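You operate a simulated robot arm through the tools that you are given. There is no shell and no other tool. Be economical: measure what you need, move in short steps, check, and stop when the job is done.

The job below is to be done with a simulated two-armed robot. You get a single attempt, and the scene is never put back.

## Task
Pick up the clean strainer marked "60 mesh" from the top of the upkeep table with one hand, pass it to the other hand and put it on the steel worktop.

Only the result counts: the job must be done as asked and must still hold three seconds after the hand-in. Knocking over, shifting, dropping, spilling or breaking anything else fails it.

## Robot
Two 7-joint arms with two-finger grippers on one trunk, on a base that drives. Base frame: it is fixed to the floor where the robot stands at the start and does not move with it; the origin is under the middle of the robot, x ahead of it, y to its left, z up. Lengths are in mm, angles in rad, forces in N, time in s.
The left shoulder is at the start at [60, 123, 945], the right one opposite. With the tool pointing down near the work surface each hand reaches from about 320 to 780 mm from the robot's upright axis, wherever it stands, measured 20 degrees to its own side. Places, roughly: steel worktop [-2600, -1800, 700]. Payload 1.47 kg a hand.
The tool frame of a hand sits at the grasp point between the pads (the TCP): z along the fingers, y along the line on which they close. The tips reach 16 mm beyond it. The gripper opens to 87 mm. The gripper's body begins 55 mm behind the TCP.
Orientation is that of the tool frame in the base frame, as a unit quaternion [x, y, z, w]. With the fingers straight down and closing along the base's y, the tool's x points along the base's -x, its y along +y and its z along -z.

## Interface
- The arms move only by the tool servo_tool. It takes "left_increments", "right_increments" or both (then of equal length, played together; a hand with none holds still); each is a list of rows, each a list of 7 numbers: the turn, a rotation vector about the tool's x, y, z in rad, then the shift along the tool's x, y, z in mm, then the closure in counts, from 0 (fully open) to 255 (shut). In form: [[wx, wy, wz, x, y, z, hand], ...]. A call has 1 to 12 rows; each row shifts and turns the commanded pose from where the row before left it, along the tool's axes as they then stand. Each row takes 0.2 s and may step no farther than 50 mm and 0.15 rad from the row before; otherwise, or with a gripper value out of range, the whole call is refused. Where a pose cannot be reached the arm comes as near as it can. A force on the tool above 40 N (or 10 N above the force at the start of the call, whichever is more), or a blocked arm, ends the call early, and 0.2 s more pass. Each finger travels about 153 mm/s and halts on what it meets, pressing with about 28 N; the grip force reading is that of the motor and also rises with nothing between the fingers. The clock runs only during rows and for 0.2 s after the last one: add rows that do not move to give the fingers time. It gives the time, the measured TCP pose, the force on the tool (base axes), the opening and the grip force at its end, in the units of the frame above (readings bear some noise), with the torque about the TCP (base axes, N m) and any sound that the robot's microphone picked up.
- Cameras (640 x 400 px; columns grow to the right, rows downward): "scene" is now at [75.9, -41.8, 1500.7]; the picture's right is [-0.54, -0.84, 0.00], its down [-0.62, 0.40, -0.67] and it looks along [0.56, -0.37, -0.74] (base axes); focal length 268 px, centre (320, 200). "left" rides on the left gripper at [73, -12, -90] in its tool frame; the picture's right is [0.16, 0.99, 0.00], its down [-0.72, 0.12, -0.68] and it looks along [-0.67, 0.11, 0.73] (tool axes); focal length 247 px, centre (320, 200). "right" rides on the right gripper at [73, 12, -90] in its tool frame; the picture's right is [-0.16, 0.99, 0.00], its down [-0.72, -0.12, -0.68] and it looks along [-0.67, -0.11, 0.73] (tool axes); focal length 247 px, centre (320, 200).
- grab_frame(camera): a new picture of that camera. No time passes.
- lift_body(by): slides the trunk up (or, below 0, down) by that many mm; the arms and the scene camera ride with it, the base frame stays. It gives what a move gives, with no picture.
- steer(legs): drives the robot by 1 to 6 legs, each [ahead, left, turn to the left] in mm, mm and rad, along the robot's own axes; the way and the turn of a leg run together, so that a leg with both is an arc; at most 1500 mm and 3.142 rad a leg. The arms and the cameras ride along, it lands a little off, and it stops where it bumps. It gives what a move gives.
- turn_head(pan, tilt): turns the head with the scene camera to pan (to the left, within 2.094 rad either way) and tilt (down, from -0.506 to 1.204), counted from straight ahead of the robot. It gives what a move gives.
- measure_at(camera, pixels): for up to 12 pixels [column, row] of the newest picture of that camera ("zoom" is the newest enlarged one), the place [x, y, z] in the base frame of the surface seen there, good to about 2 mm. No time passes.
- close_up(camera, box): a new picture of the part [left, top, right, bottom] of that camera's present view, enlarged. No time passes.
- job_done(): hands the job in; it is judged then, once.

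Keep the steps short. Do not move on a guess: measure, check each grasp and each placing, and mend mistakes. In all there are 80 turns and 78 pictures (those below and enlarged ones count). Leave the grippers open and the arms clear of the work at the hand-in unless told otherwise, and finish with a single line.

The tools are called after "Request:" by a JSON object that holds its "method" and its "body". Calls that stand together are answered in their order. servo_tool: Moves the arms, as the interface text tells. Its arguments: {"type":"object","properties":{"left_increments":{"type":"array","items":{"type":"array","items":{"type":"number"}}},"right_increments":{"type":"array","items":{"type":"array","items":{"type":"number"}}}},"required":[]} The other tools are called the same way: lift_body (by) slides the trunk up or down; steer (legs) drives the base; turn_head (pan, tilt) turns the head that bears the scene camera; grab_frame (camera) takes a picture; measure_at (camera, pixels) gives the place of the surface under pixels of a picture; close_up (camera, box) takes an enlarged picture of a part of a camera's view; job_done () hands the job in.

At the start:

```text
time: 0.0
left_eef_pos: [615.4, 1.8, 1034.7]
left_orientation: [0.0, 1.0, 0.0, 0.0]
left_contact_force: [-0.4, 0.4, -0.6]
left_moment: [-0.02, 0.01, 0.01]
left_finger_gap: 87.0
left_finger_force: 0.1
right_eef_pos: [381.9, -406.9, 1027.3]
right_orientation: [0.0, 1.0, 0.0, 0.0]
right_contact_force: [-0.7, 0.1, -0.2]
right_moment: [0.0, -0.05, -0.01]
right_finger_gap: 86.9
right_finger_force: 0.0
trunk travel left (down, up): [-100.0, 130.0]
robot x, y, heading: [0.8, -0.5, -0.0]
head pan, tilt: [-0.576, 0.834]
```

scene: 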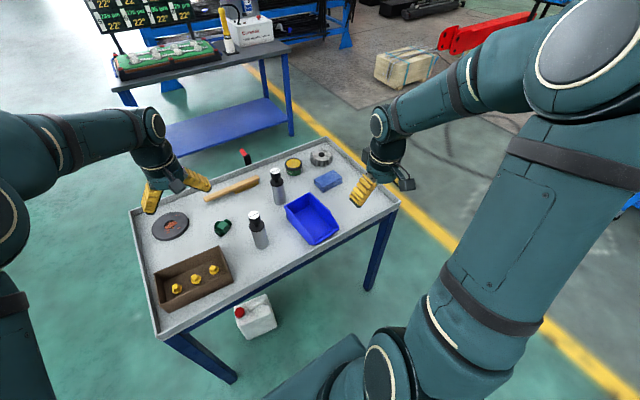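
right: 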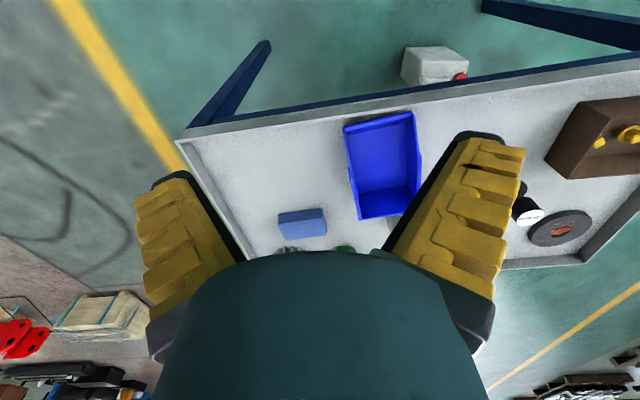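
left: 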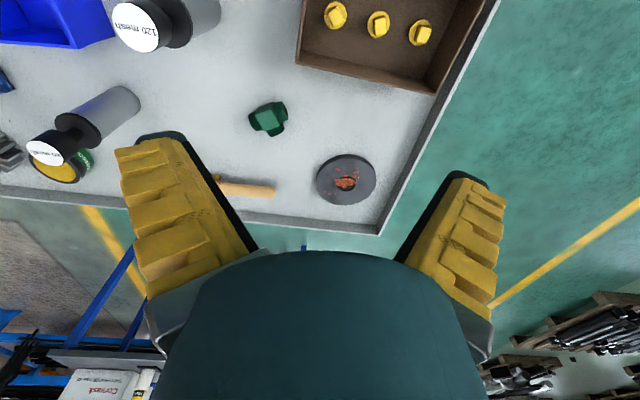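

Two bottle-like strainers stand on the table, with labels on their tops. I'll enlarge both to read them.

Request:
{"method": "close_up", "body": {"camera": "left", "box": [0, 80, 160, 200]}}

Request:
{"method": "close_up", "body": {"camera": "left", "box": [80, 0, 240, 100]}}

Request:
{"method": "close_up", "body": {"camera": "scene", "box": [200, 130, 360, 260]}}

```text
3.33 times, centred on (80, 140) of left
```

zoom: 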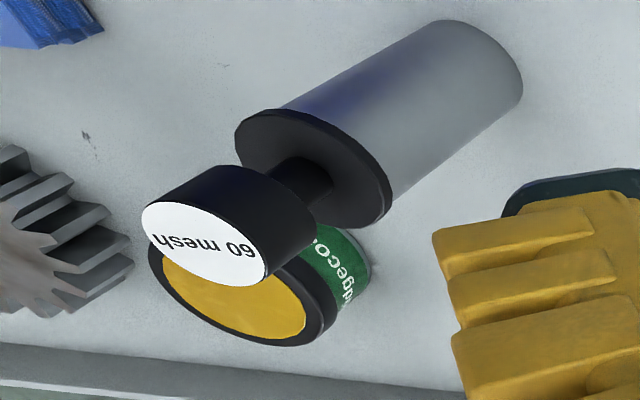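

```text
4.00 times, centred on (160, 50) of left
```

zoom: 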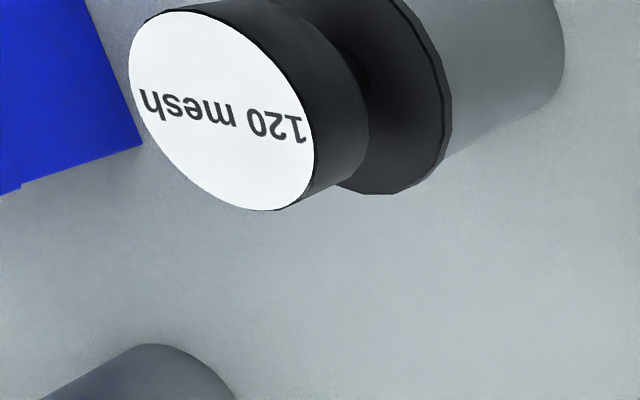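

```text
3.08 times, centred on (280, 195) of scene
```

zoom: 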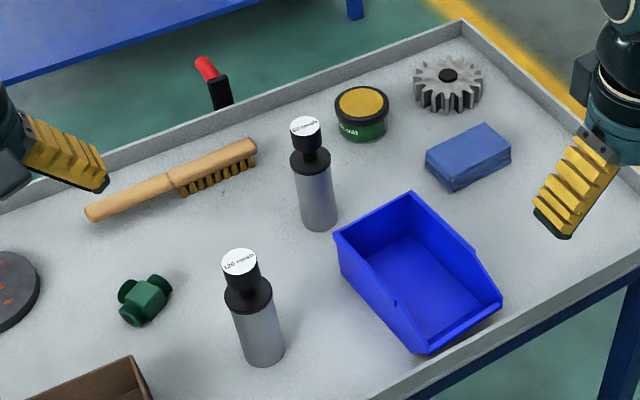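

The far strainer is "60 mesh" and looks clean. I'll measure its knob, neck, body and base, plus its neighbours and the table.

Request:
{"method": "measure_at", "body": {"camera": "zoom", "pixels": [[305, 127], [307, 141], [312, 160], [313, 190], [300, 195], [329, 195], [319, 227], [360, 100], [240, 260], [335, 240], [200, 290], [212, 85]]}}

Request:
{"method": "measure_at", "body": {"camera": "left", "pixels": [[50, 143], [35, 133], [64, 160], [100, 105], [115, 95]]}}

Request:
{"method": "measure_at", "body": {"camera": "scene", "pixels": [[131, 210], [160, 335], [318, 139], [398, 203], [245, 157], [300, 270], [170, 227], [215, 190]]}}

```text
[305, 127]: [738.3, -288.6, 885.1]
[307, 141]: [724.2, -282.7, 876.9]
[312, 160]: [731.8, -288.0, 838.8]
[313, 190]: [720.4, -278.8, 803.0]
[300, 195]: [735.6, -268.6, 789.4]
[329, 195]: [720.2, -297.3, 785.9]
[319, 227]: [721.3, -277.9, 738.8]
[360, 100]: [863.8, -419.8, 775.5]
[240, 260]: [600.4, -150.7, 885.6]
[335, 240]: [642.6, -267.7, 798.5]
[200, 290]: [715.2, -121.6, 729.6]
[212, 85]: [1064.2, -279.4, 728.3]
```

```text
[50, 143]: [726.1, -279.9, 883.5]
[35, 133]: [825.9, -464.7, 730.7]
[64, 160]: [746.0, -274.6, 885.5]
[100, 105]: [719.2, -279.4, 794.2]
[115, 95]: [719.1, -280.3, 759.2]
```

```text
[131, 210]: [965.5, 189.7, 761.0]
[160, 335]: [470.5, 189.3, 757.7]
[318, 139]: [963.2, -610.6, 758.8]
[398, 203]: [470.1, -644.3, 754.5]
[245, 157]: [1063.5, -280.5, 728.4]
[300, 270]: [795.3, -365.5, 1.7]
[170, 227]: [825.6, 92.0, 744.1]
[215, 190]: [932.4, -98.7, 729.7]
```

The strainer's axis is near (738, -289). The table surface is at z≈730 and the knob top at 885. That is just beyond the right hand's reach, so I'll drive 80 mm ahead; the hands are well above everything.

Request:
{"method": "steer", "body": {"legs": [[80, 0, 0]]}}

```text
time: 1.1
left_eef_pos: [696.6, 1.5, 1033.3]
left_orientation: [0.0, 1.0, 0.0, 0.0]
left_contact_force: [-0.2, 0.3, 0.2]
left_moment: [-0.06, 0.01, 0.03]
left_finger_gap: 87.1
left_finger_force: 0.0
right_eef_pos: [462.4, -407.3, 1027.9]
right_orientation: [0.0, 1.0, 0.0, -0.001]
right_contact_force: [1.0, 0.0, -0.7]
right_moment: [0.02, 0.03, 0.01]
right_finger_gap: 86.9
right_finger_force: 0.0
trunk travel left (down, up): [-100.0, 130.0]
robot x, y, heading: [80.3, 0.1, 0.002]
head pan, tilt: [-0.576, 0.834]
```

Base moved 80 mm as asked. Next I'll pull the left hand back out of the way and bring the right hand over towards the knob, staying high (z≈1028).

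Request:
{"method": "servo_tool", "body": {"left_increments": [[0, 0, 0, 30, 35, 0, 0], [0, 0, 0, 30, 35, 0, 0], [0, 0, 0, 30, 35, 0, 0], [0, 0, 0, 30, 35, 0, 0], [0, 0, 0, 30, 35, 0, 0], [0, 0, 0, 20, 35, 0, 0]], "right_increments": [[0, 0, 0, -35, 20, 0, 0], [0, 0, 0, -35, 20, 0, 0], [0, 0, 0, -35, 20, 0, 0], [0, 0, 0, -35, 20, 0, 0], [0, 0, 0, -35, 20, 0, 0], [0, 0, 0, -33, 18, 0, 0]]}}

Request:
{"method": "grab_frame", "body": {"camera": "right"}}

Request:
{"method": "grab_frame", "body": {"camera": "scene"}}

```text
time: 2.5
left_eef_pos: [527.2, 212.4, 1033.8]
left_orientation: [0.001, 1.0, 0.0, -0.001]
left_contact_force: [-1.2, -0.1, 0.2]
left_moment: [0.0, 0.01, 0.0]
left_finger_gap: 87.2
left_finger_force: 0.1
right_eef_pos: [670.5, -287.9, 1027.3]
right_orientation: [0.001, 1.0, 0.0, 0.001]
right_contact_force: [0.4, -0.6, 0.2]
right_moment: [0.0, -0.04, 0.0]
right_finger_gap: 87.0
right_finger_force: 0.2
trunk travel left (down, up): [-100.0, 130.0]
robot x, y, heading: [79.3, -2.8, 0.005]
head pan, tilt: [-0.576, 0.834]
```

```text
71 pictures are left
```

right: 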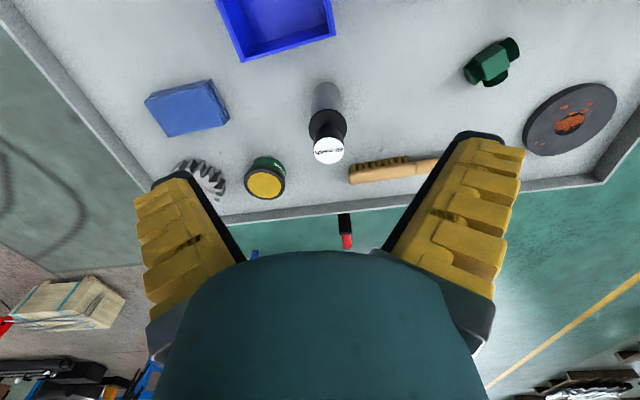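

```text
70 pictures are left
```

scene: 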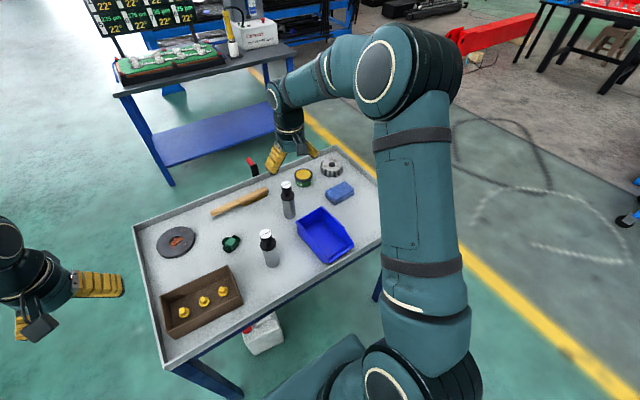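

The knob is at about (328,150) in the right view. I'll enlarge it and measure the top's edges and neck.

Request:
{"method": "close_up", "body": {"camera": "right", "box": [280, 75, 376, 175]}}

```text
4.00 times, centred on (328, 125) of right
```

zoom: 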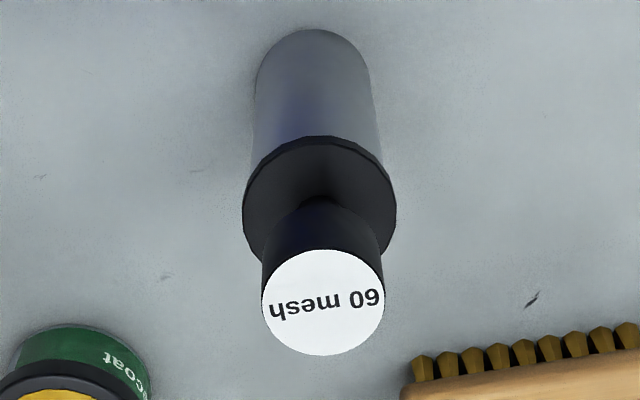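

Request:
{"method": "measure_at", "body": {"camera": "zoom", "pixels": [[322, 302], [265, 302], [380, 302], [322, 254], [322, 351], [322, 240], [322, 215], [322, 200], [322, 170], [249, 200], [391, 200], [312, 90]]}}

```text
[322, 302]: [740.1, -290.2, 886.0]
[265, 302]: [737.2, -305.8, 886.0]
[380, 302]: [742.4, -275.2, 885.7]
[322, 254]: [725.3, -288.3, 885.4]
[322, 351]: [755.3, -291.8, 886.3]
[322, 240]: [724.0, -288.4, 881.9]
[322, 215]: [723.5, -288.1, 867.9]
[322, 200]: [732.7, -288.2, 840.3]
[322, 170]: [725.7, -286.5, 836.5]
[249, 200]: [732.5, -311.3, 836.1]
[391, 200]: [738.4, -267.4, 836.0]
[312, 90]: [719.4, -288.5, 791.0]
```

The knob's axis is at (740, -290) with Ø≈32 and z from about 860 to 886. The flange is Ø46 at z 836. I'll move above it, then descend to TCP z≈895 as a check.

Request:
{"method": "servo_tool", "body": {"right_increments": [[0, 0, 0, -35, -1, 0, 0], [0, 0, 0, -34.5, -1, 0, 0], [0, 0, 0, 0, 0, 33, 0], [0, 0, 0, 0, 0, 33, 0], [0, 0, 0, 0, 0, 33, 0], [0, 0, 0, 0, 0, 33, 0], [0, 0, 0, 0, 0, 0, 0]]}}

Request:
{"method": "grab_frame", "body": {"camera": "right"}}

```text
time: 4.1
left_eef_pos: [527.7, 212.2, 1034.4]
left_orientation: [0.0, 1.0, 0.0, 0.0]
left_contact_force: [-0.1, -0.8, 0.3]
left_moment: [-0.01, 0.01, -0.01]
left_finger_gap: 87.0
left_finger_force: 0.0
right_eef_pos: [739.3, -291.4, 896.4]
right_orientation: [0.002, 1.0, 0.0, 0.0]
right_contact_force: [0.4, -0.3, 0.3]
right_moment: [0.0, -0.02, -0.02]
right_finger_gap: 86.8
right_finger_force: 0.0
trunk travel left (down, up): [-100.0, 130.0]
robot x, y, heading: [78.5, -1.3, 0.0]
head pan, tilt: [-0.576, 0.834]
```

```text
68 pictures are left
```

right: 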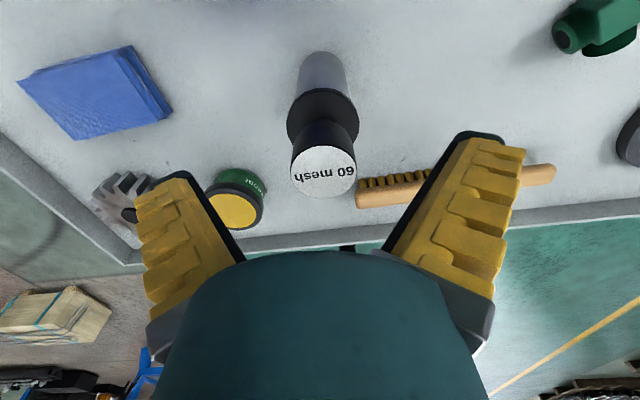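

The TCP projects to about (320,185) and the knob lies there, so I'm aligned. I'll descend 24 mm and close on the knob.

Request:
{"method": "servo_tool", "body": {"right_increments": [[0, 0, 0, -0.5, 1, 12, 0], [0, 0, 0, 0, 0, 12, 0], [0, 0, 0, 0, 0, 0, 0], [0, 0, 0, 0, 0, 0, 130], [0, 0, 0, 0, 0, 0, 255], [0, 0, 0, 0, 0, 0, 255], [0, 0, 0, 0, 0, 0, 255]]}}

Request:
{"method": "grab_frame", "body": {"camera": "right"}}

```text
time: 5.7
left_eef_pos: [527.7, 212.4, 1035.0]
left_orientation: [-0.001, 1.0, 0.001, -0.001]
left_contact_force: [0.2, -0.1, 0.3]
left_moment: [-0.03, 0.03, -0.01]
left_finger_gap: 87.2
left_finger_force: 0.1
right_eef_pos: [739.4, -289.7, 872.3]
right_orientation: [-0.001, 1.0, 0.001, 0.001]
right_contact_force: [1.4, -0.5, 4.2]
right_moment: [-0.02, -0.38, -0.05]
right_finger_gap: 25.8
right_finger_force: 28.4
trunk travel left (down, up): [-100.0, 130.0]
robot x, y, heading: [76.2, 2.9, -0.002]
head pan, tilt: [-0.576, 0.834]
```

```text
67 pictures are left
```

right: 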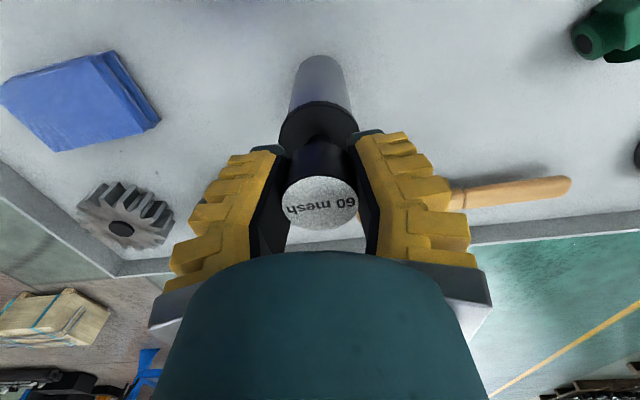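

Gripped, but the gap is 25.8, less than the 32 mm diameter. I'll check whether the pads sit off-centre.

Request:
{"method": "close_up", "body": {"camera": "right", "box": [240, 90, 400, 250]}}

Request:
{"method": "measure_at", "body": {"camera": "right", "pixels": [[320, 180], [320, 203], [320, 225], [288, 203], [354, 203], [320, 165], [318, 125]]}}

```text
2.50 times, centred on (320, 170) of right
```

zoom: 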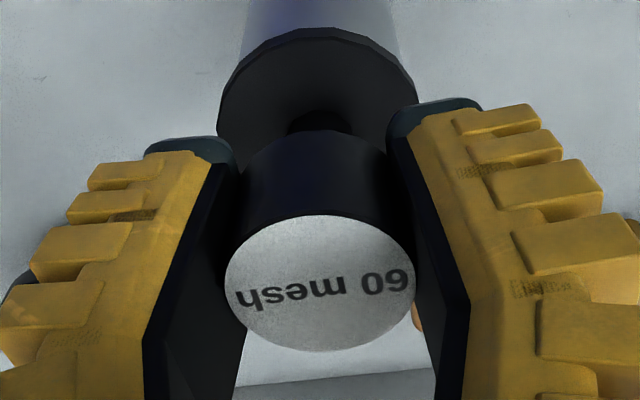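

```text
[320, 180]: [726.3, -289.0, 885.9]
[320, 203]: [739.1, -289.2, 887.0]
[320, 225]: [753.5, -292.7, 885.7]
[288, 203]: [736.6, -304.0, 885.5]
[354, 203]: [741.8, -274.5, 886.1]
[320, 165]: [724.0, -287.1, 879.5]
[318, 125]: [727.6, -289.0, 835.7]
```

It's well centred (739, -289), so the pads just compress. I'll lift 30 mm as a test.

Request:
{"method": "servo_tool", "body": {"right_increments": [[0, 0, 0, 0, 0, -10, 255], [0, 0, 0, 0, 0, -20, 255], [0, 0, 0, 0, 0, 0, 255]]}}

Request:
{"method": "grab_frame", "body": {"camera": "right"}}

```text
time: 6.5
left_eef_pos: [527.7, 212.2, 1034.6]
left_orientation: [-0.001, 1.0, 0.0, 0.0]
left_contact_force: [0.6, 1.2, 0.5]
left_moment: [0.01, -0.03, 0.01]
left_finger_gap: 86.8
left_finger_force: 0.0
right_eef_pos: [739.0, -291.3, 900.3]
right_orientation: [0.0, 1.0, 0.0, 0.0]
right_contact_force: [-0.8, -0.1, -1.4]
right_moment: [-0.03, 0.0, 0.01]
right_finger_gap: 25.4
right_finger_force: 28.1
trunk travel left (down, up): [-100.0, 130.0]
robot x, y, heading: [82.2, -4.4, -0.001]
head pan, tilt: [-0.576, 0.834]
```

```text
65 pictures are left
```

right: 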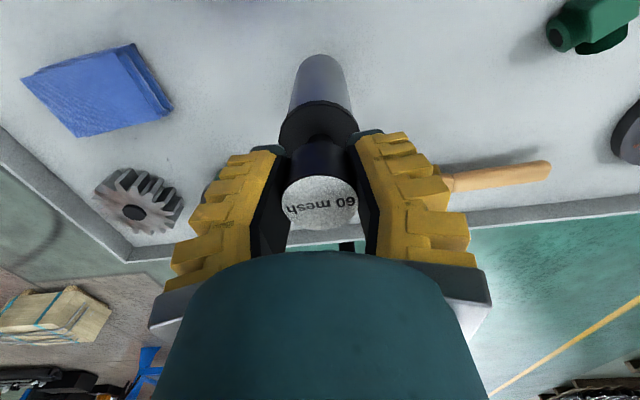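

The lift works (about 1.5 N weight, no slip). I'll raise it clear of everything and turn the head to look towards the worktop, at the back right.

Request:
{"method": "servo_tool", "body": {"right_increments": [[0, 0, 0, 0, 0, -40, 255], [0, 0, 0, 0, 0, -45, 255], [0, 0, 0, 0, 0, -45, 255], [0, 0, 0, 0, 0, -45, 255], [0, 0, 0, 0, 0, 0, 255]]}}

Request:
{"method": "turn_head", "body": {"pan": -2.094, "tilt": 0.3}}

Request:
{"method": "grab_frame", "body": {"camera": "scene"}}

Request:
{"method": "turn_head", "body": {"pan": 2.094, "tilt": 0.5}}

Request:
{"method": "grab_frame", "body": {"camera": "scene"}}

```text
time: 7.7
left_eef_pos: [526.3, 211.4, 1034.0]
left_orientation: [0.0, 1.0, 0.0, 0.0]
left_contact_force: [0.5, 0.8, -0.4]
left_moment: [0.02, 0.01, -0.01]
left_finger_gap: 87.0
left_finger_force: 0.0
right_eef_pos: [741.5, -288.8, 1077.0]
right_orientation: [0.0, 1.0, 0.0, 0.0]
right_contact_force: [0.4, 0.5, -0.1]
right_moment: [0.01, -0.02, -0.03]
right_finger_gap: 25.1
right_finger_force: 28.1
trunk travel left (down, up): [-100.0, 130.0]
robot x, y, heading: [80.1, -0.8, 0.005]
head pan, tilt: [-0.576, 0.834]
```

```text
time: 9.3
left_eef_pos: [526.6, 211.1, 1034.4]
left_orientation: [0.0, 1.0, 0.0, 0.0]
left_contact_force: [1.0, 0.3, -0.3]
left_moment: [-0.03, -0.04, 0.01]
left_finger_gap: 87.1
left_finger_force: 0.1
right_eef_pos: [740.0, -291.0, 1076.7]
right_orientation: [-0.001, 1.0, -0.001, -0.001]
right_contact_force: [0.1, -0.2, -1.3]
right_moment: [-0.01, 0.03, 0.04]
right_finger_gap: 24.7
right_finger_force: 28.4
trunk travel left (down, up): [-100.0, 130.0]
robot x, y, heading: [79.2, 0.5, -0.003]
head pan, tilt: [-2.094, 0.3]
```

```text
64 pictures are left
```

scene: 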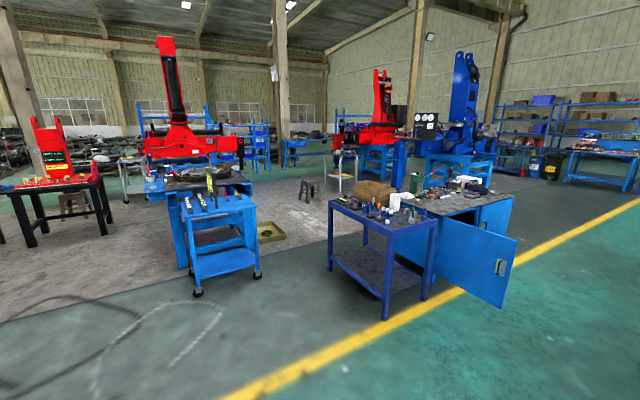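

```text
time: 12.7
left_eef_pos: [526.6, 212.5, 1034.2]
left_orientation: [0.0, 1.0, 0.0, 0.0]
left_contact_force: [0.2, 0.1, 0.2]
left_moment: [0.03, 0.0, 0.01]
left_finger_gap: 87.0
left_finger_force: 0.0
right_eef_pos: [740.4, -290.3, 1076.3]
right_orientation: [0.0, 1.0, 0.0, 0.0]
right_contact_force: [-0.5, -0.3, -1.8]
right_moment: [-0.01, -0.02, 0.01]
right_finger_gap: 24.5
right_finger_force: 27.5
trunk travel left (down, up): [-100.0, 130.0]
robot x, y, heading: [80.7, -0.5, 0.0]
head pan, tilt: [2.094, 0.499]
```

```text
63 pictures are left
```

scene: 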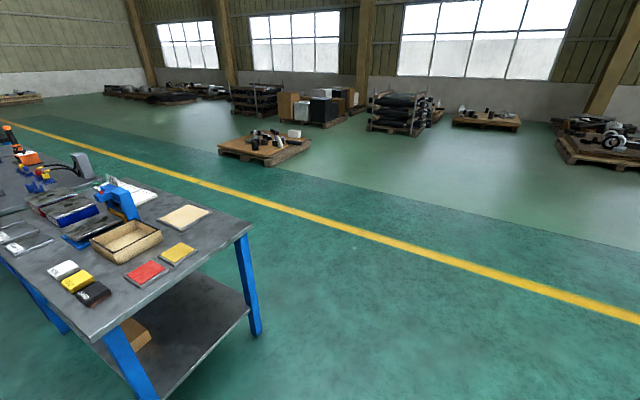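

The worktop should be at about column 450 in the earlier right-hand picture. I'll first check that the strainer isn't slipping (the gap has crept from 25.8 to 24.5), then look right again.

Request:
{"method": "close_up", "body": {"camera": "right", "box": [240, 90, 400, 250]}}

Request:
{"method": "turn_head", "body": {"pan": -2.094, "tilt": 0.4}}

Request:
{"method": "close_up", "body": {"camera": "scene", "box": [320, 120, 540, 260]}}

```text
2.50 times, centred on (320, 170) of right
```

zoom: 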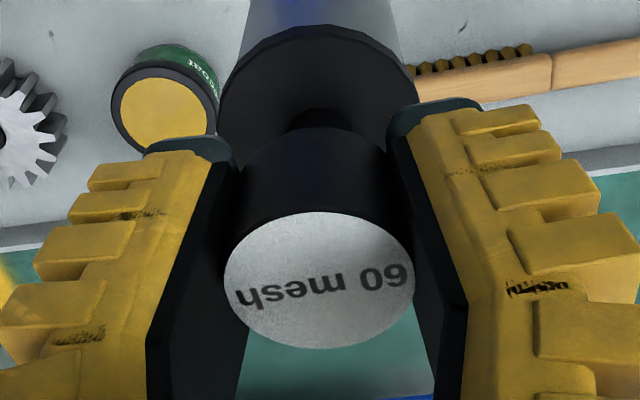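

```text
time: 16.1
left_eef_pos: [526.5, 212.6, 1034.9]
left_orientation: [0.0, 1.0, 0.0, 0.0]
left_contact_force: [-0.3, -0.1, 0.1]
left_moment: [0.0, 0.02, 0.0]
left_finger_gap: 86.8
left_finger_force: 0.0
right_eef_pos: [740.4, -290.9, 1076.6]
right_orientation: [0.0, 1.0, 0.0, 0.0]
right_contact_force: [-0.4, -1.1, -1.3]
right_moment: [-0.01, 0.0, -0.01]
right_finger_gap: 23.1
right_finger_force: 27.9
trunk travel left (down, up): [-100.0, 130.0]
robot x, y, heading: [79.7, -1.1, -0.0]
head pan, tilt: [-2.094, 0.4]
```

```text
2.86 times, centred on (430, 190) of scene
```

zoom: 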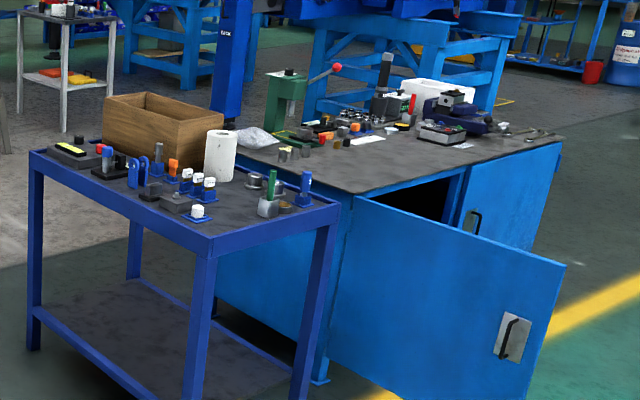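

The strainer hangs straight and hasn't visibly moved, but I'd rather pass it soon. I'll bring the right hand to about (570,-100) and turn the left hand in place. The left should yaw 50° right and tilt its fingers up, ready to take the body from the left. I'm also measuring the two candidate worktops.

Request:
{"method": "measure_at", "body": {"camera": "zoom", "pixels": [[400, 170], [355, 190], [560, 143], [120, 195], [210, 235], [337, 205], [450, 165], [300, 165], [270, 180], [560, 265]]}}

Request:
{"method": "servo_tool", "body": {"left_increments": [[0, 0, 0.1455, 0, 0, 0, 0], [0, 0, 0.1455, 0, 0, 0, 0], [0, 0, 0.1455, 0, 0, 0, 0], [0, 0, 0.1455, 0, 0, 0, 0], [0, 0, 0.1455, 0, 0, 0, 0], [0, 0, 0.1455, 0, 0, 0, 0], [0, -0.14, 0, 0, 0, 0, 0], [0, -0.14, 0, 0, 0, 0, 0], [0, -0.14, 0, 0, 0, 0, 0], [0, -0.14, 0, 0, 0, 0, 0], [0, -0.14, 0, 0, 0, 0, 0], [0, -0.14, 0, 0, 0, 0, 0]], "right_increments": [[0, 0, 0, 17, 19, 0, 255], [0, 0, 0, 17, 19, 0, 255], [0, 0, 0, 17, 19, 0, 255], [0, 0, 0, 17, 19, 0, 255], [0, 0, 0, 17, 19, 0, 255], [0, 0, 0, 17, 19, 0, 255], [0, 0, 0, 17, 19, 0, 255], [0, 0, 0, 17, 19, 0, 255], [0, 0, 0, 17, 19, 0, 255], [0, 0, 0, 17, 19, 0, 255], [0, 0, 0, 0, 0, 0, 255], [0, 0, 0, 0, 0, 0, 255]]}}

Request:
{"method": "turn_head", "body": {"pan": 0.0, "tilt": 0.8}}

Request:
{"method": "grab_frame", "body": {"camera": "scene"}}

```text
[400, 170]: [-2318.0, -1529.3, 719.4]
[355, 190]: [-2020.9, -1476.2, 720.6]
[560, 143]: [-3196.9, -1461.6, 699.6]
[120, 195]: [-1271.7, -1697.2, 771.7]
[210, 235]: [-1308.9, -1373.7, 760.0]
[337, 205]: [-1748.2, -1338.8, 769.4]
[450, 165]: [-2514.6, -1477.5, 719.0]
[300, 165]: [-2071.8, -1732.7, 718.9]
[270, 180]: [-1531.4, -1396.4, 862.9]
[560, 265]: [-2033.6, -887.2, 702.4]
```

```text
time: 18.6
left_eef_pos: [525.0, 212.5, 1033.8]
left_orientation: [0.385, 0.828, -0.172, 0.371]
left_contact_force: [0.3, 0.7, 0.3]
left_moment: [0.03, 0.02, 0.0]
left_finger_gap: 87.1
left_finger_force: 0.0
right_eef_pos: [569.2, -100.3, 1075.6]
right_orientation: [-0.001, 1.0, 0.0, 0.0]
right_contact_force: [0.5, 0.2, 0.3]
right_moment: [-0.03, 0.0, -0.02]
right_finger_gap: 23.1
right_finger_force: 28.5
trunk travel left (down, up): [-100.0, 130.0]
robot x, y, heading: [78.7, -1.7, 0.001]
head pan, tilt: [-2.094, 0.4]
```

```text
time: 20.6
left_eef_pos: [526.0, 210.4, 1033.5]
left_orientation: [0.387, 0.827, -0.173, 0.369]
left_contact_force: [0.6, -0.1, -0.2]
left_moment: [0.01, -0.01, 0.01]
left_finger_gap: 86.8
left_finger_force: 0.1
right_eef_pos: [569.7, -99.9, 1075.5]
right_orientation: [0.0, 1.0, 0.0, 0.0]
right_contact_force: [0.7, -0.1, -0.9]
right_moment: [0.01, -0.03, 0.01]
right_finger_gap: 23.0
right_finger_force: 28.2
trunk travel left (down, up): [-100.0, 130.0]
robot x, y, heading: [78.5, -1.2, -0.001]
head pan, tilt: [0.0, 0.799]
```

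```text
60 pictures are left
```

scene: 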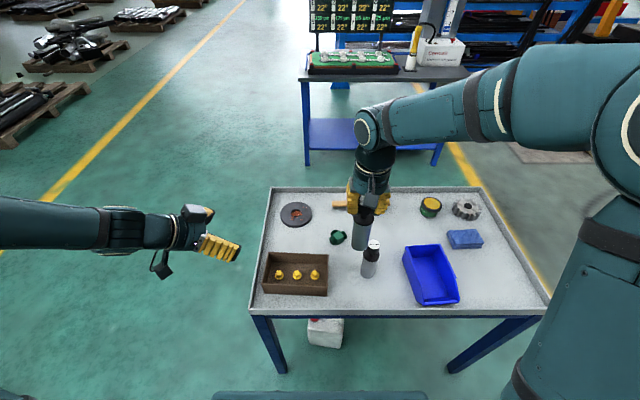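

The steel worktop is the blue cabinet's top: z≈720, front edge y≈-1460, with an open door jutting out at x≈-2030. Next, finish the left tilt and move it to a stand-off about 150 mm from the strainer body, at (474, 15, 995).

Request:
{"method": "servo_tool", "body": {"left_increments": [[0, -0.12, 0, 0, 0, 0, 0], [0, 0, 0, -7, -33.2, 23.6, 0], [0, 0, 0, -7, -33.2, 23.6, 0], [0, 0, 0, -7, -33.2, 23.6, 0], [0, 0, 0, -7, -33.2, 23.6, 0], [0, 0, 0, -7, -33.2, 23.6, 0], [0, 0, 0, 0, 0, 0, 0]]}}

Request:
{"method": "grab_frame", "body": {"camera": "scene"}}

Request:
{"method": "grab_frame", "body": {"camera": "left"}}

```text
time: 22.2
left_eef_pos: [510.9, 19.5, 998.2]
left_orientation: [0.375, 0.804, -0.196, 0.418]
left_contact_force: [0.5, 0.4, -0.2]
left_moment: [-0.01, -0.01, -0.05]
left_finger_gap: 86.9
left_finger_force: 0.0
left hand out of reach, approached as far as the arm can: row 4, 5, 6
right_eef_pos: [569.4, -98.8, 1075.2]
right_orientation: [0.0, 1.0, 0.0, 0.001]
right_contact_force: [0.0, 0.7, -1.2]
right_moment: [-0.04, -0.01, -0.03]
right_finger_gap: 22.9
right_finger_force: 27.8
trunk travel left (down, up): [-100.0, 130.0]
robot x, y, heading: [81.5, 1.0, -0.002]
head pan, tilt: [0.0, 0.799]
```

```text
59 pictures are left
```

scene: 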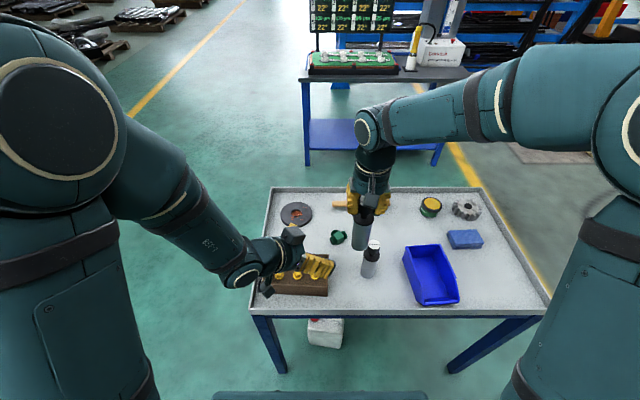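

```text
58 pictures are left
```

left: 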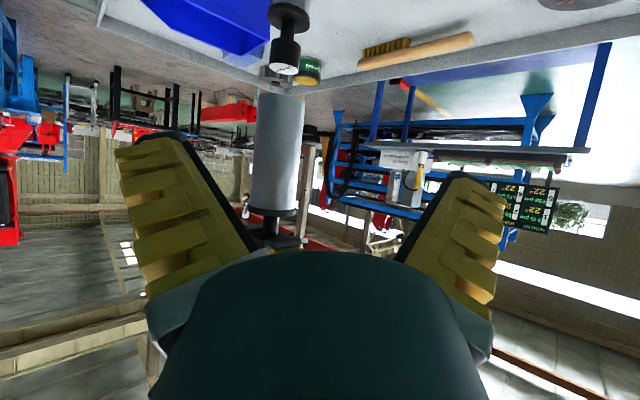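

The left arm can't fold that close, so it stopped at (511, 19.5, 998) with orientation right. I'll instead bring the strainer onto the left gripper's line: right hand to (607, -95). I'll also send the left a small forward step to learn its commanded pose.

Request:
{"method": "servo_tool", "body": {"left_increments": [[0, 0, 0, 0, 0, 0, 0], [0, 0, 0, 0, 0, 0, 0], [0, 0, 0, 0, 0, 0, 0], [0, 0, 0, -5.7, 0, 8.2, 0], [0, 0, 0, 0, 0, 0, 0]], "right_increments": [[0, 0, 0, -19, 2, 0, 255], [0, 0, 0, -19, 2, 0, 255], [0, 0, 0, 0, 0, 0, 255], [0, 0, 0, 0, 0, 0, 255], [0, 0, 0, 0, 0, 0, 255]]}}

Request:
{"method": "grab_frame", "body": {"camera": "left"}}

```text
time: 23.4
left_eef_pos: [518.0, 10.1, 997.3]
left_orientation: [0.376, 0.804, -0.196, 0.418]
left_contact_force: [0.5, -0.9, 0.9]
left_moment: [-0.03, 0.0, 0.01]
left_finger_gap: 86.9
left_finger_force: 0.0
right_eef_pos: [608.2, -96.4, 1075.6]
right_orientation: [-0.001, 1.0, 0.0, 0.0]
right_contact_force: [0.1, -0.2, -0.9]
right_moment: [0.02, 0.01, -0.01]
right_finger_gap: 23.2
right_finger_force: 28.2
trunk travel left (down, up): [-100.0, 130.0]
robot x, y, heading: [81.6, 1.2, 0.002]
head pan, tilt: [0.0, 0.799]
```

```text
57 pictures are left
```

left: 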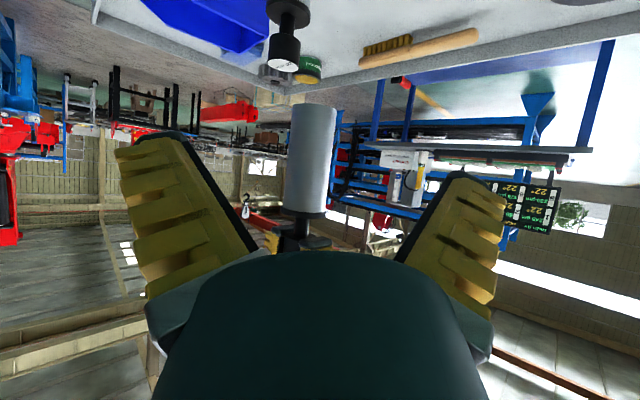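

The left hand responded from where it actually stands. I'll measure the strainer body from the left camera.

Request:
{"method": "measure_at", "body": {"camera": "left", "pixels": [[313, 115], [292, 115], [333, 115], [306, 160], [288, 160], [325, 160], [300, 203], [305, 215], [314, 106]]}}

```text
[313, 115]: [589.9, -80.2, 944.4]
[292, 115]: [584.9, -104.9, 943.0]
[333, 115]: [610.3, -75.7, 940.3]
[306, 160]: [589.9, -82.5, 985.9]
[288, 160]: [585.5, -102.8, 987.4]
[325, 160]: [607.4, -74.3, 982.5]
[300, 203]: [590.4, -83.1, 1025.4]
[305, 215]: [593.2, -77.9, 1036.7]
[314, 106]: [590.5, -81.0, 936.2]
```

The body axis is about (605,-97), with the base at z≈933. The left hand needs 138 mm forward and 2 mm lateral. I'll go three quarters of the way, then check clearances.

Request:
{"method": "servo_tool", "body": {"left_increments": [[0, 0, 0, -19.6, -0.6, 28.4, 0], [0, 0, 0, -19.6, -0.6, 28.4, 0], [0, 0, 0, -19.6, -0.6, 28.4, 0], [0, 0, 0, 0, 0, 0, 0]]}}

Request:
{"method": "grab_frame", "body": {"camera": "left"}}

Request:
{"method": "close_up", "body": {"camera": "scene", "box": [240, 130, 480, 280]}}

```text
time: 24.4
left_eef_pos: [584.5, -72.5, 997.1]
left_orientation: [0.375, 0.803, -0.196, 0.419]
left_contact_force: [0.6, 1.3, -1.0]
left_moment: [-0.01, 0.01, -0.02]
left_finger_gap: 87.2
left_finger_force: 0.1
right_eef_pos: [608.5, -96.1, 1075.8]
right_orientation: [0.0, 1.0, 0.0, 0.0]
right_contact_force: [-0.5, -0.2, -0.9]
right_moment: [0.0, 0.0, 0.01]
right_finger_gap: 22.8
right_finger_force: 28.2
trunk travel left (down, up): [-100.0, 130.0]
robot x, y, heading: [81.4, 1.5, 0.005]
head pan, tilt: [0.0, 0.799]
```

```text
56 pictures are left
```

left: 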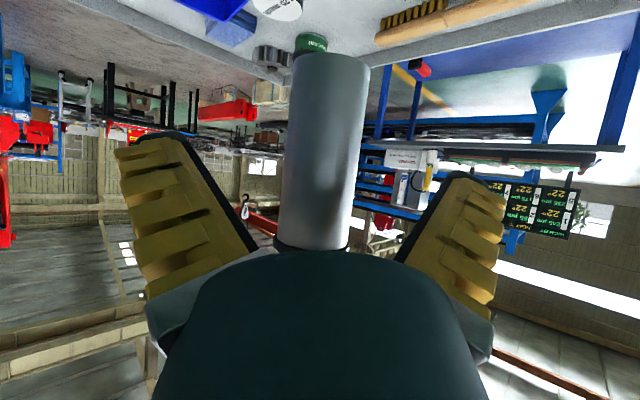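

```text
2.67 times, centred on (360, 205) of scene
```

zoom: 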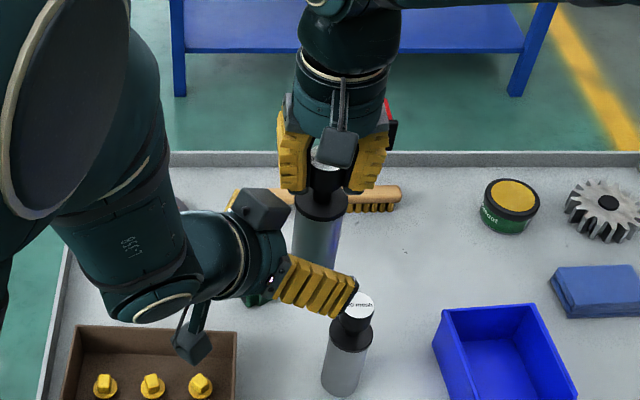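

Everything is clear, and the body is centred between the left fingers. The last 32 mm forward is next, still open.

Request:
{"method": "servo_tool", "body": {"left_increments": [[0, 0, 0, -9, -0.3, 13, 0], [0, 0, 0, -9, -0.3, 13, 0], [0, 0, 0, 0, 0, 0, 0]]}}

Request:
{"method": "grab_frame", "body": {"camera": "left"}}

```text
time: 25.1
left_eef_pos: [600.5, -93.7, 994.9]
left_orientation: [0.377, 0.804, -0.196, 0.417]
left_contact_force: [-6.7, 0.7, 1.1]
left_moment: [-0.02, -0.62, 0.2]
left_finger_gap: 87.1
left_finger_force: 0.0
right_eef_pos: [613.4, -104.4, 1075.3]
right_orientation: [0.007, 1.0, -0.003, 0.005]
right_contact_force: [6.9, -0.4, -3.2]
right_moment: [-0.08, 0.03, -0.27]
right_finger_gap: 22.8
right_finger_force: 27.9
trunk travel left (down, up): [-100.0, 130.0]
robot x, y, heading: [78.6, 0.7, -0.005]
head pan, tilt: [0.0, 0.799]
stopped in row 3 (left hand): the force on the tool passed its limit at 46 N (the readings are from after the stop); the commanded pose is now the measured one
```

```text
54 pictures are left
```

left: 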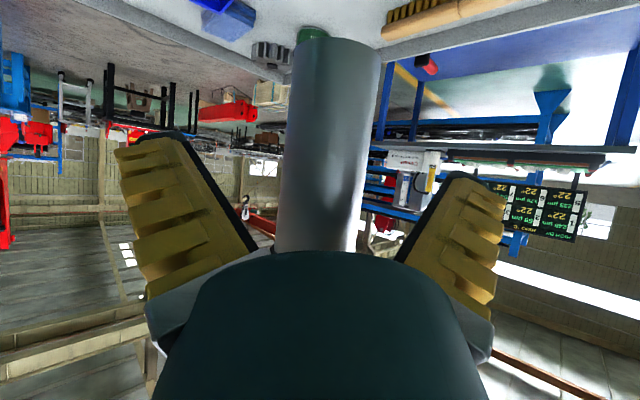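

Something touched with 46 N before stopping; now 7 N. I'll see what touches before doing anything else.

Request:
{"method": "close_up", "body": {"camera": "scene", "box": [300, 150, 420, 240]}}

Request:
{"method": "grab_frame", "body": {"camera": "right"}}

```text
4.44 times, centred on (360, 195) of scene
```

zoom: 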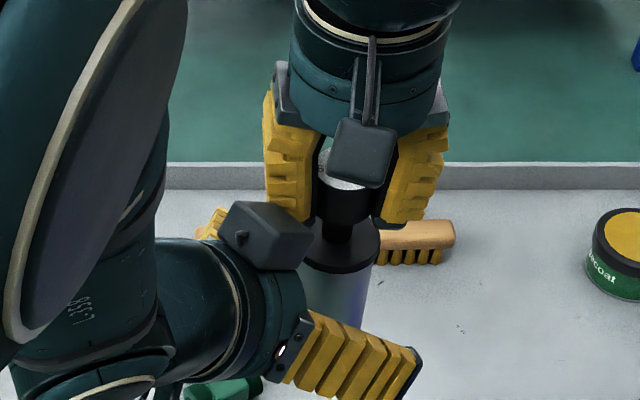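

```text
52 pictures are left
```

right: 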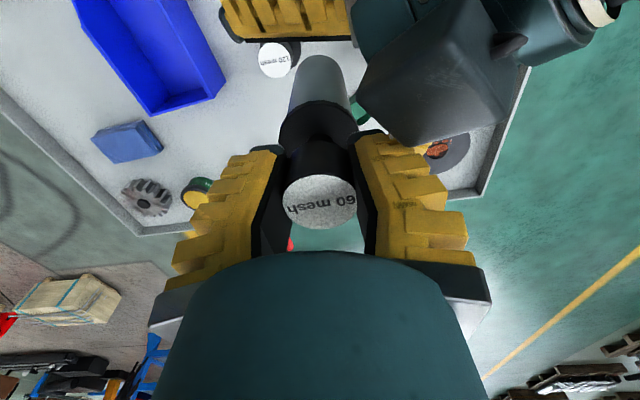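

A housing box on top of the left gripper has met the right hand's +y finger. I'll measure the box's corners, and the right hand's camera housing, to plan clearances.

Request:
{"method": "measure_at", "body": {"camera": "zoom", "pixels": [[236, 203], [312, 232], [304, 268], [262, 268], [222, 238], [300, 205], [338, 122], [392, 130], [335, 175], [380, 185], [365, 155]]}}

Request:
{"method": "measure_at", "body": {"camera": "right", "pixels": [[360, 80], [405, 140], [420, 147], [505, 120], [515, 85], [440, 20], [430, 80]]}}

```text
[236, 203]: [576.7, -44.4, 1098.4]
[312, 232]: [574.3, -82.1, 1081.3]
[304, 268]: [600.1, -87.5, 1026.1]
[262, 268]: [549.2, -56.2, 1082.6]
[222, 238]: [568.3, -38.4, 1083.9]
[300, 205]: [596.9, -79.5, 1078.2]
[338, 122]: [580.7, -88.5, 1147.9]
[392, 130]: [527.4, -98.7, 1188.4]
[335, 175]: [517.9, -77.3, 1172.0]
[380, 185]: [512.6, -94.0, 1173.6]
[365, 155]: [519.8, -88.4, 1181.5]
```

```text
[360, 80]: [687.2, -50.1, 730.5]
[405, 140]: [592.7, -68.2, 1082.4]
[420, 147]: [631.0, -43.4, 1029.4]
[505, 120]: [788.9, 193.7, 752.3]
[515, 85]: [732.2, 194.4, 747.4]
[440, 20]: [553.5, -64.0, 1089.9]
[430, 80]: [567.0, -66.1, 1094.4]
```

The block on the left hand spans tool x −35…−60 and z −60…−102. At 35° tilt its front edge sits only 15 mm behind the axis, which caused the contact. The fix has three parts:
- Back the left hand off 70 mm.
- Reduce its tilt to 20°.
- Yaw the right hand −50° so its fingers lie across the approach.

First comes backing off.

Request:
{"method": "servo_tool", "body": {"left_increments": [[0, 0, 0, 13, 0, -19, 0], [0, 0, 0, 13, 0, -19, 0], [0, 0, 0, 14, 0, -20, 0], [0, 0, 0, 0, 0, 0, 0]]}}

Request:
{"method": "close_up", "body": {"camera": "right", "box": [240, 90, 400, 250]}}

Request:
{"method": "grab_frame", "body": {"camera": "left"}}

```text
time: 26.1
left_eef_pos: [555.9, -39.4, 996.2]
left_orientation: [0.376, 0.804, -0.196, 0.417]
left_contact_force: [0.5, 0.3, -0.3]
left_moment: [0.02, 0.01, 0.01]
left_finger_gap: 87.1
left_finger_force: 0.1
right_eef_pos: [612.4, -104.0, 1075.1]
right_orientation: [0.008, 1.0, -0.004, 0.004]
right_contact_force: [-0.6, -0.1, -1.2]
right_moment: [0.01, 0.0, -0.01]
right_finger_gap: 23.1
right_finger_force: 28.3
trunk travel left (down, up): [-100.0, 130.0]
robot x, y, heading: [82.0, 1.4, 0.005]
head pan, tilt: [0.0, 0.799]
```

```text
2.50 times, centred on (320, 170) of right
```

zoom: 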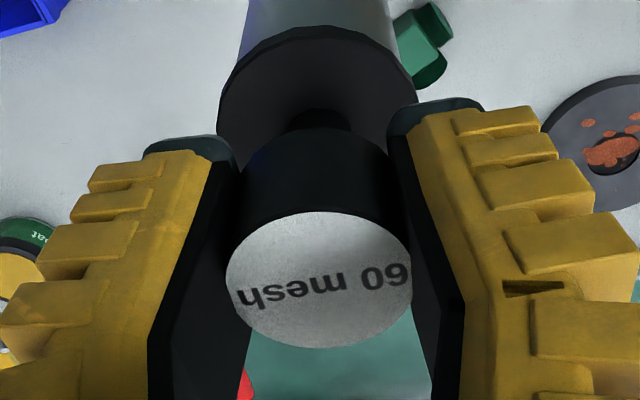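

```text
50 pictures are left
```

left: 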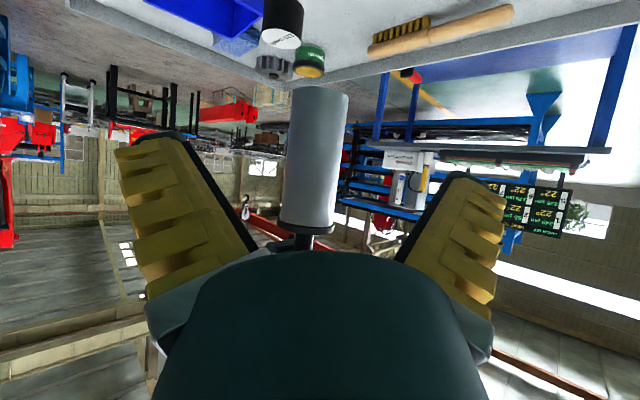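

The strainer still sits properly in the right hand. Next I'll yaw the right hand and flatten the left tilt by 15°, both in place.

Request:
{"method": "servo_tool", "body": {"left_increments": [[0, -0.131, 0, 0, 0, 0, 0], [0, -0.131, 0, 0, 0, 0, 0], [0, 0, 0, 0, 0, 0, 0], [0, 0, 0, 0, 0, 0, 0], [0, 0, 0, 0, 0, 0, 0], [0, 0, 0, 0, 0, 0, 0], [0, 0, 0, 0, 0, 0, 0]], "right_increments": [[0, 0, 0.14, 0, 0, 0, 255], [0, 0, 0.14, 0, 0, 0, 255], [0, 0, 0.14, 0, 0, 0, 255], [0, 0, 0.14, 0, 0, 0, 255], [0, 0, 0.14, 0, 0, 0, 255], [0, 0, 0.14, 0, 0, 0, 255], [0, 0, 0, 0, 0, 0, 255]]}}

Request:
{"method": "grab_frame", "body": {"camera": "left"}}

Request:
{"method": "close_up", "body": {"camera": "scene", "box": [270, 130, 430, 250]}}

```text
time: 27.7
left_eef_pos: [556.5, -38.7, 997.1]
left_orientation: [0.346, 0.743, -0.242, 0.519]
left_contact_force: [0.3, 0.6, 0.3]
left_moment: [0.0, 0.01, -0.03]
left_finger_gap: 87.0
left_finger_force: 0.1
right_eef_pos: [611.8, -103.2, 1075.7]
right_orientation: [0.415, 0.91, 0.0, 0.005]
right_contact_force: [-0.6, -0.4, -1.6]
right_moment: [0.02, -0.02, 0.02]
right_finger_gap: 22.7
right_finger_force: 27.9
trunk travel left (down, up): [-100.0, 130.0]
robot x, y, heading: [79.1, -1.0, 0.003]
head pan, tilt: [0.0, 0.799]
```

```text
49 pictures are left
```

left: 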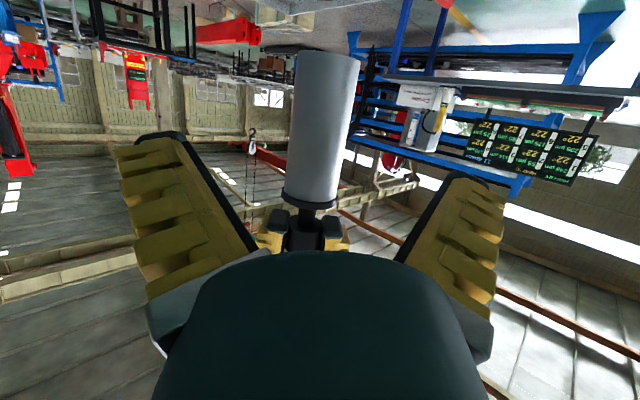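

```text
3.33 times, centred on (350, 190) of scene
```

zoom: 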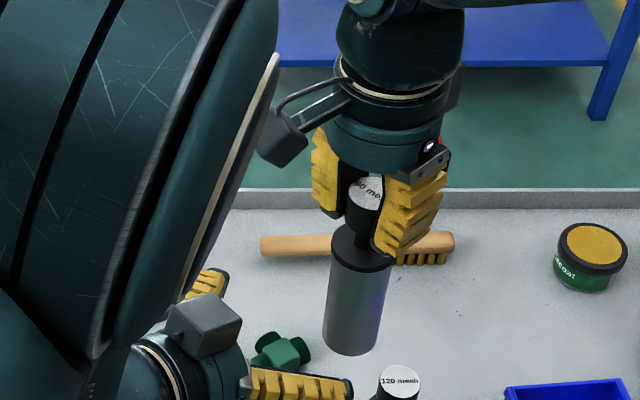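

The right fingers now flank the line of approach. I'll measure the body again, plus the left forearm against the right camera housing.

Request:
{"method": "measure_at", "body": {"camera": "zoom", "pixels": [[265, 80], [240, 150], [210, 230], [265, 150], [285, 145], [180, 250], [200, 300]]}}

Request:
{"method": "measure_at", "body": {"camera": "left", "pixels": [[326, 65], [300, 100], [352, 100], [322, 120], [290, 160], [340, 160], [314, 180], [309, 205], [280, 215], [330, 217]]}}

```text
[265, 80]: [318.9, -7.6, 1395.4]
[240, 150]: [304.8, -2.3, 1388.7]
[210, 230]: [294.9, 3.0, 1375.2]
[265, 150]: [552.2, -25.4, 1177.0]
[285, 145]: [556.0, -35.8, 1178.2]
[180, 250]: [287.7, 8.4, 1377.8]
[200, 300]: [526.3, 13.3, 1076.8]
```

```text
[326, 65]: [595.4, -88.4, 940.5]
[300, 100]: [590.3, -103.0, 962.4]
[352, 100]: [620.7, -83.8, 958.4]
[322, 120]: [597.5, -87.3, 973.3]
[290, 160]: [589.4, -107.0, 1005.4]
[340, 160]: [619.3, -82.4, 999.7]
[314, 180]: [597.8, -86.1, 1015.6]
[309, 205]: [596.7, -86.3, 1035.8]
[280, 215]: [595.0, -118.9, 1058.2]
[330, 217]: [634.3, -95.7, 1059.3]
```

Body axis ≈ (610,-102), base z≈934. The left target is (610,-102,1008), about 75 mm above the base. I'll move two thirds of the way, then look.

Request:
{"method": "servo_tool", "body": {"left_increments": [[0, 0, 0, -13, 0, 25, 0], [0, 0, 0, -13, 0, 25, 0], [0, 0, 0, 0, 0, 0, 0]]}}

Request:
{"method": "grab_frame", "body": {"camera": "left"}}

Request:
{"method": "close_up", "body": {"camera": "right", "box": [200, 0, 480, 180]}}

```text
time: 28.5
left_eef_pos: [592.9, -81.7, 1002.1]
left_orientation: [0.347, 0.743, -0.243, 0.519]
left_contact_force: [0.5, -0.6, -0.3]
left_moment: [-0.02, 0.03, 0.01]
left_finger_gap: 86.9
left_finger_force: 0.0
right_eef_pos: [611.5, -103.2, 1076.5]
right_orientation: [0.414, 0.91, 0.0, 0.006]
right_contact_force: [-0.2, -0.5, -0.5]
right_moment: [-0.02, 0.02, -0.01]
right_finger_gap: 23.1
right_finger_force: 28.2
trunk travel left (down, up): [-100.0, 130.0]
robot x, y, heading: [77.8, 2.1, -0.0]
head pan, tilt: [0.0, 0.799]
```

```text
47 pictures are left
```

left: 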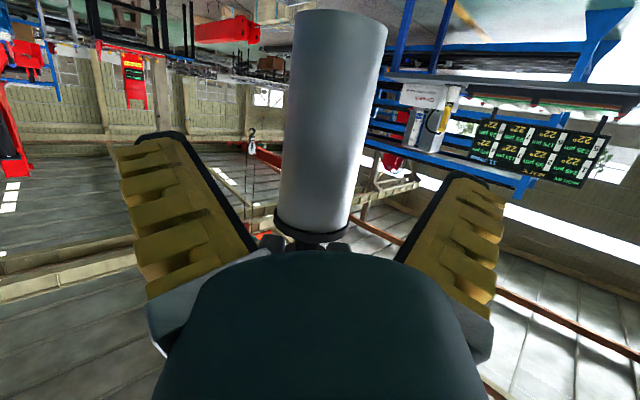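

```text
2.22 times, centred on (340, 90) of right
```

zoom: 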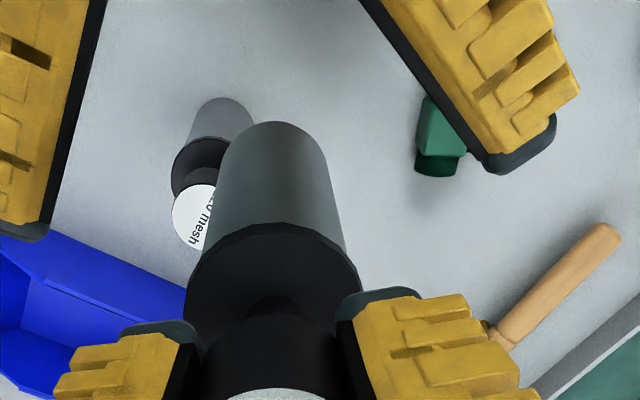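

No contact, and the body stands between the left fingers. The last 27 mm goes in small steps.

Request:
{"method": "servo_tool", "body": {"left_increments": [[0, 0, 0, -5, 0, 8, 0], [0, 0, 0, -4, 0, 8, 0], [0, 0, 0, -4, 0, 7, 0], [0, 0, 0, 0, 0, 0, 0]]}}

Request:
{"method": "close_up", "body": {"camera": "right", "box": [200, 0, 480, 180]}}

```text
time: 29.5
left_eef_pos: [608.9, -103.0, 1007.5]
left_orientation: [0.347, 0.742, -0.243, 0.519]
left_contact_force: [0.5, 0.1, -0.2]
left_moment: [-0.01, -0.01, -0.01]
left_finger_gap: 87.2
left_finger_force: 0.1
right_eef_pos: [612.0, -104.2, 1075.9]
right_orientation: [0.414, 0.91, 0.0, 0.005]
right_contact_force: [0.6, 0.4, -1.0]
right_moment: [-0.01, 0.01, 0.0]
right_finger_gap: 22.6
right_finger_force: 28.1
trunk travel left (down, up): [-100.0, 130.0]
robot x, y, heading: [76.8, 2.2, -0.003]
head pan, tilt: [0.0, 0.799]
```

```text
2.22 times, centred on (340, 90) of right
```

zoom: 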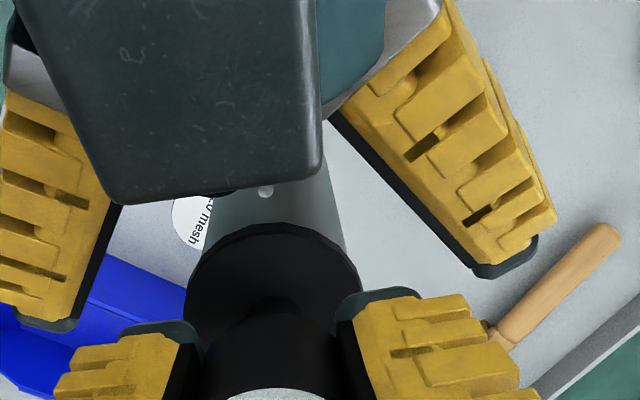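

Free of contact at (609,-103,1007.5). I'll close the left fingers on the body.

Request:
{"method": "servo_tool", "body": {"left_increments": [[0, 0, 0, 0, 0, 0, 80], [0, 0, 0, 0, 0, 0, 120], [0, 0, 0, 0, 0, 0, 160], [0, 0, 0, 0, 0, 0, 255], [0, 0, 0, 0, 0, 0, 255], [0, 0, 0, 0, 0, 0, 255]]}}

Request:
{"method": "grab_frame", "body": {"camera": "left"}}

```text
time: 30.9
left_eef_pos: [607.6, -101.8, 1006.2]
left_orientation: [0.347, 0.743, -0.243, 0.519]
left_contact_force: [6.0, 8.2, -0.6]
left_moment: [-0.29, 0.19, -0.07]
left_finger_gap: 39.1
left_finger_force: 28.7
right_eef_pos: [612.6, -103.8, 1075.8]
right_orientation: [0.413, 0.911, -0.002, 0.006]
right_contact_force: [-6.3, -8.8, 0.3]
right_moment: [-0.29, 0.2, 0.09]
right_finger_gap: 22.8
right_finger_force: 27.6
trunk travel left (down, up): [-100.0, 130.0]
robot x, y, heading: [81.9, 4.0, -0.002]
head pan, tilt: [0.0, 0.799]
```

```text
44 pictures are left
```

left: 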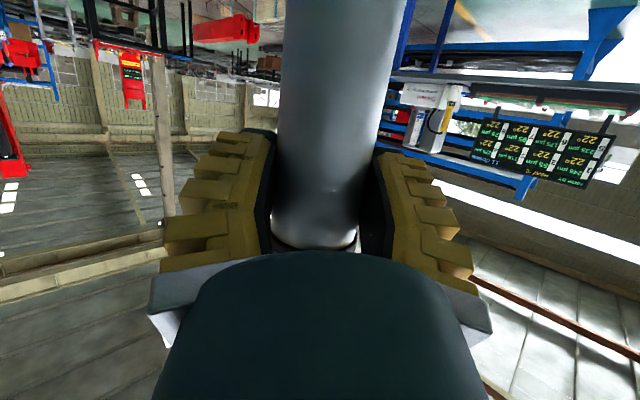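

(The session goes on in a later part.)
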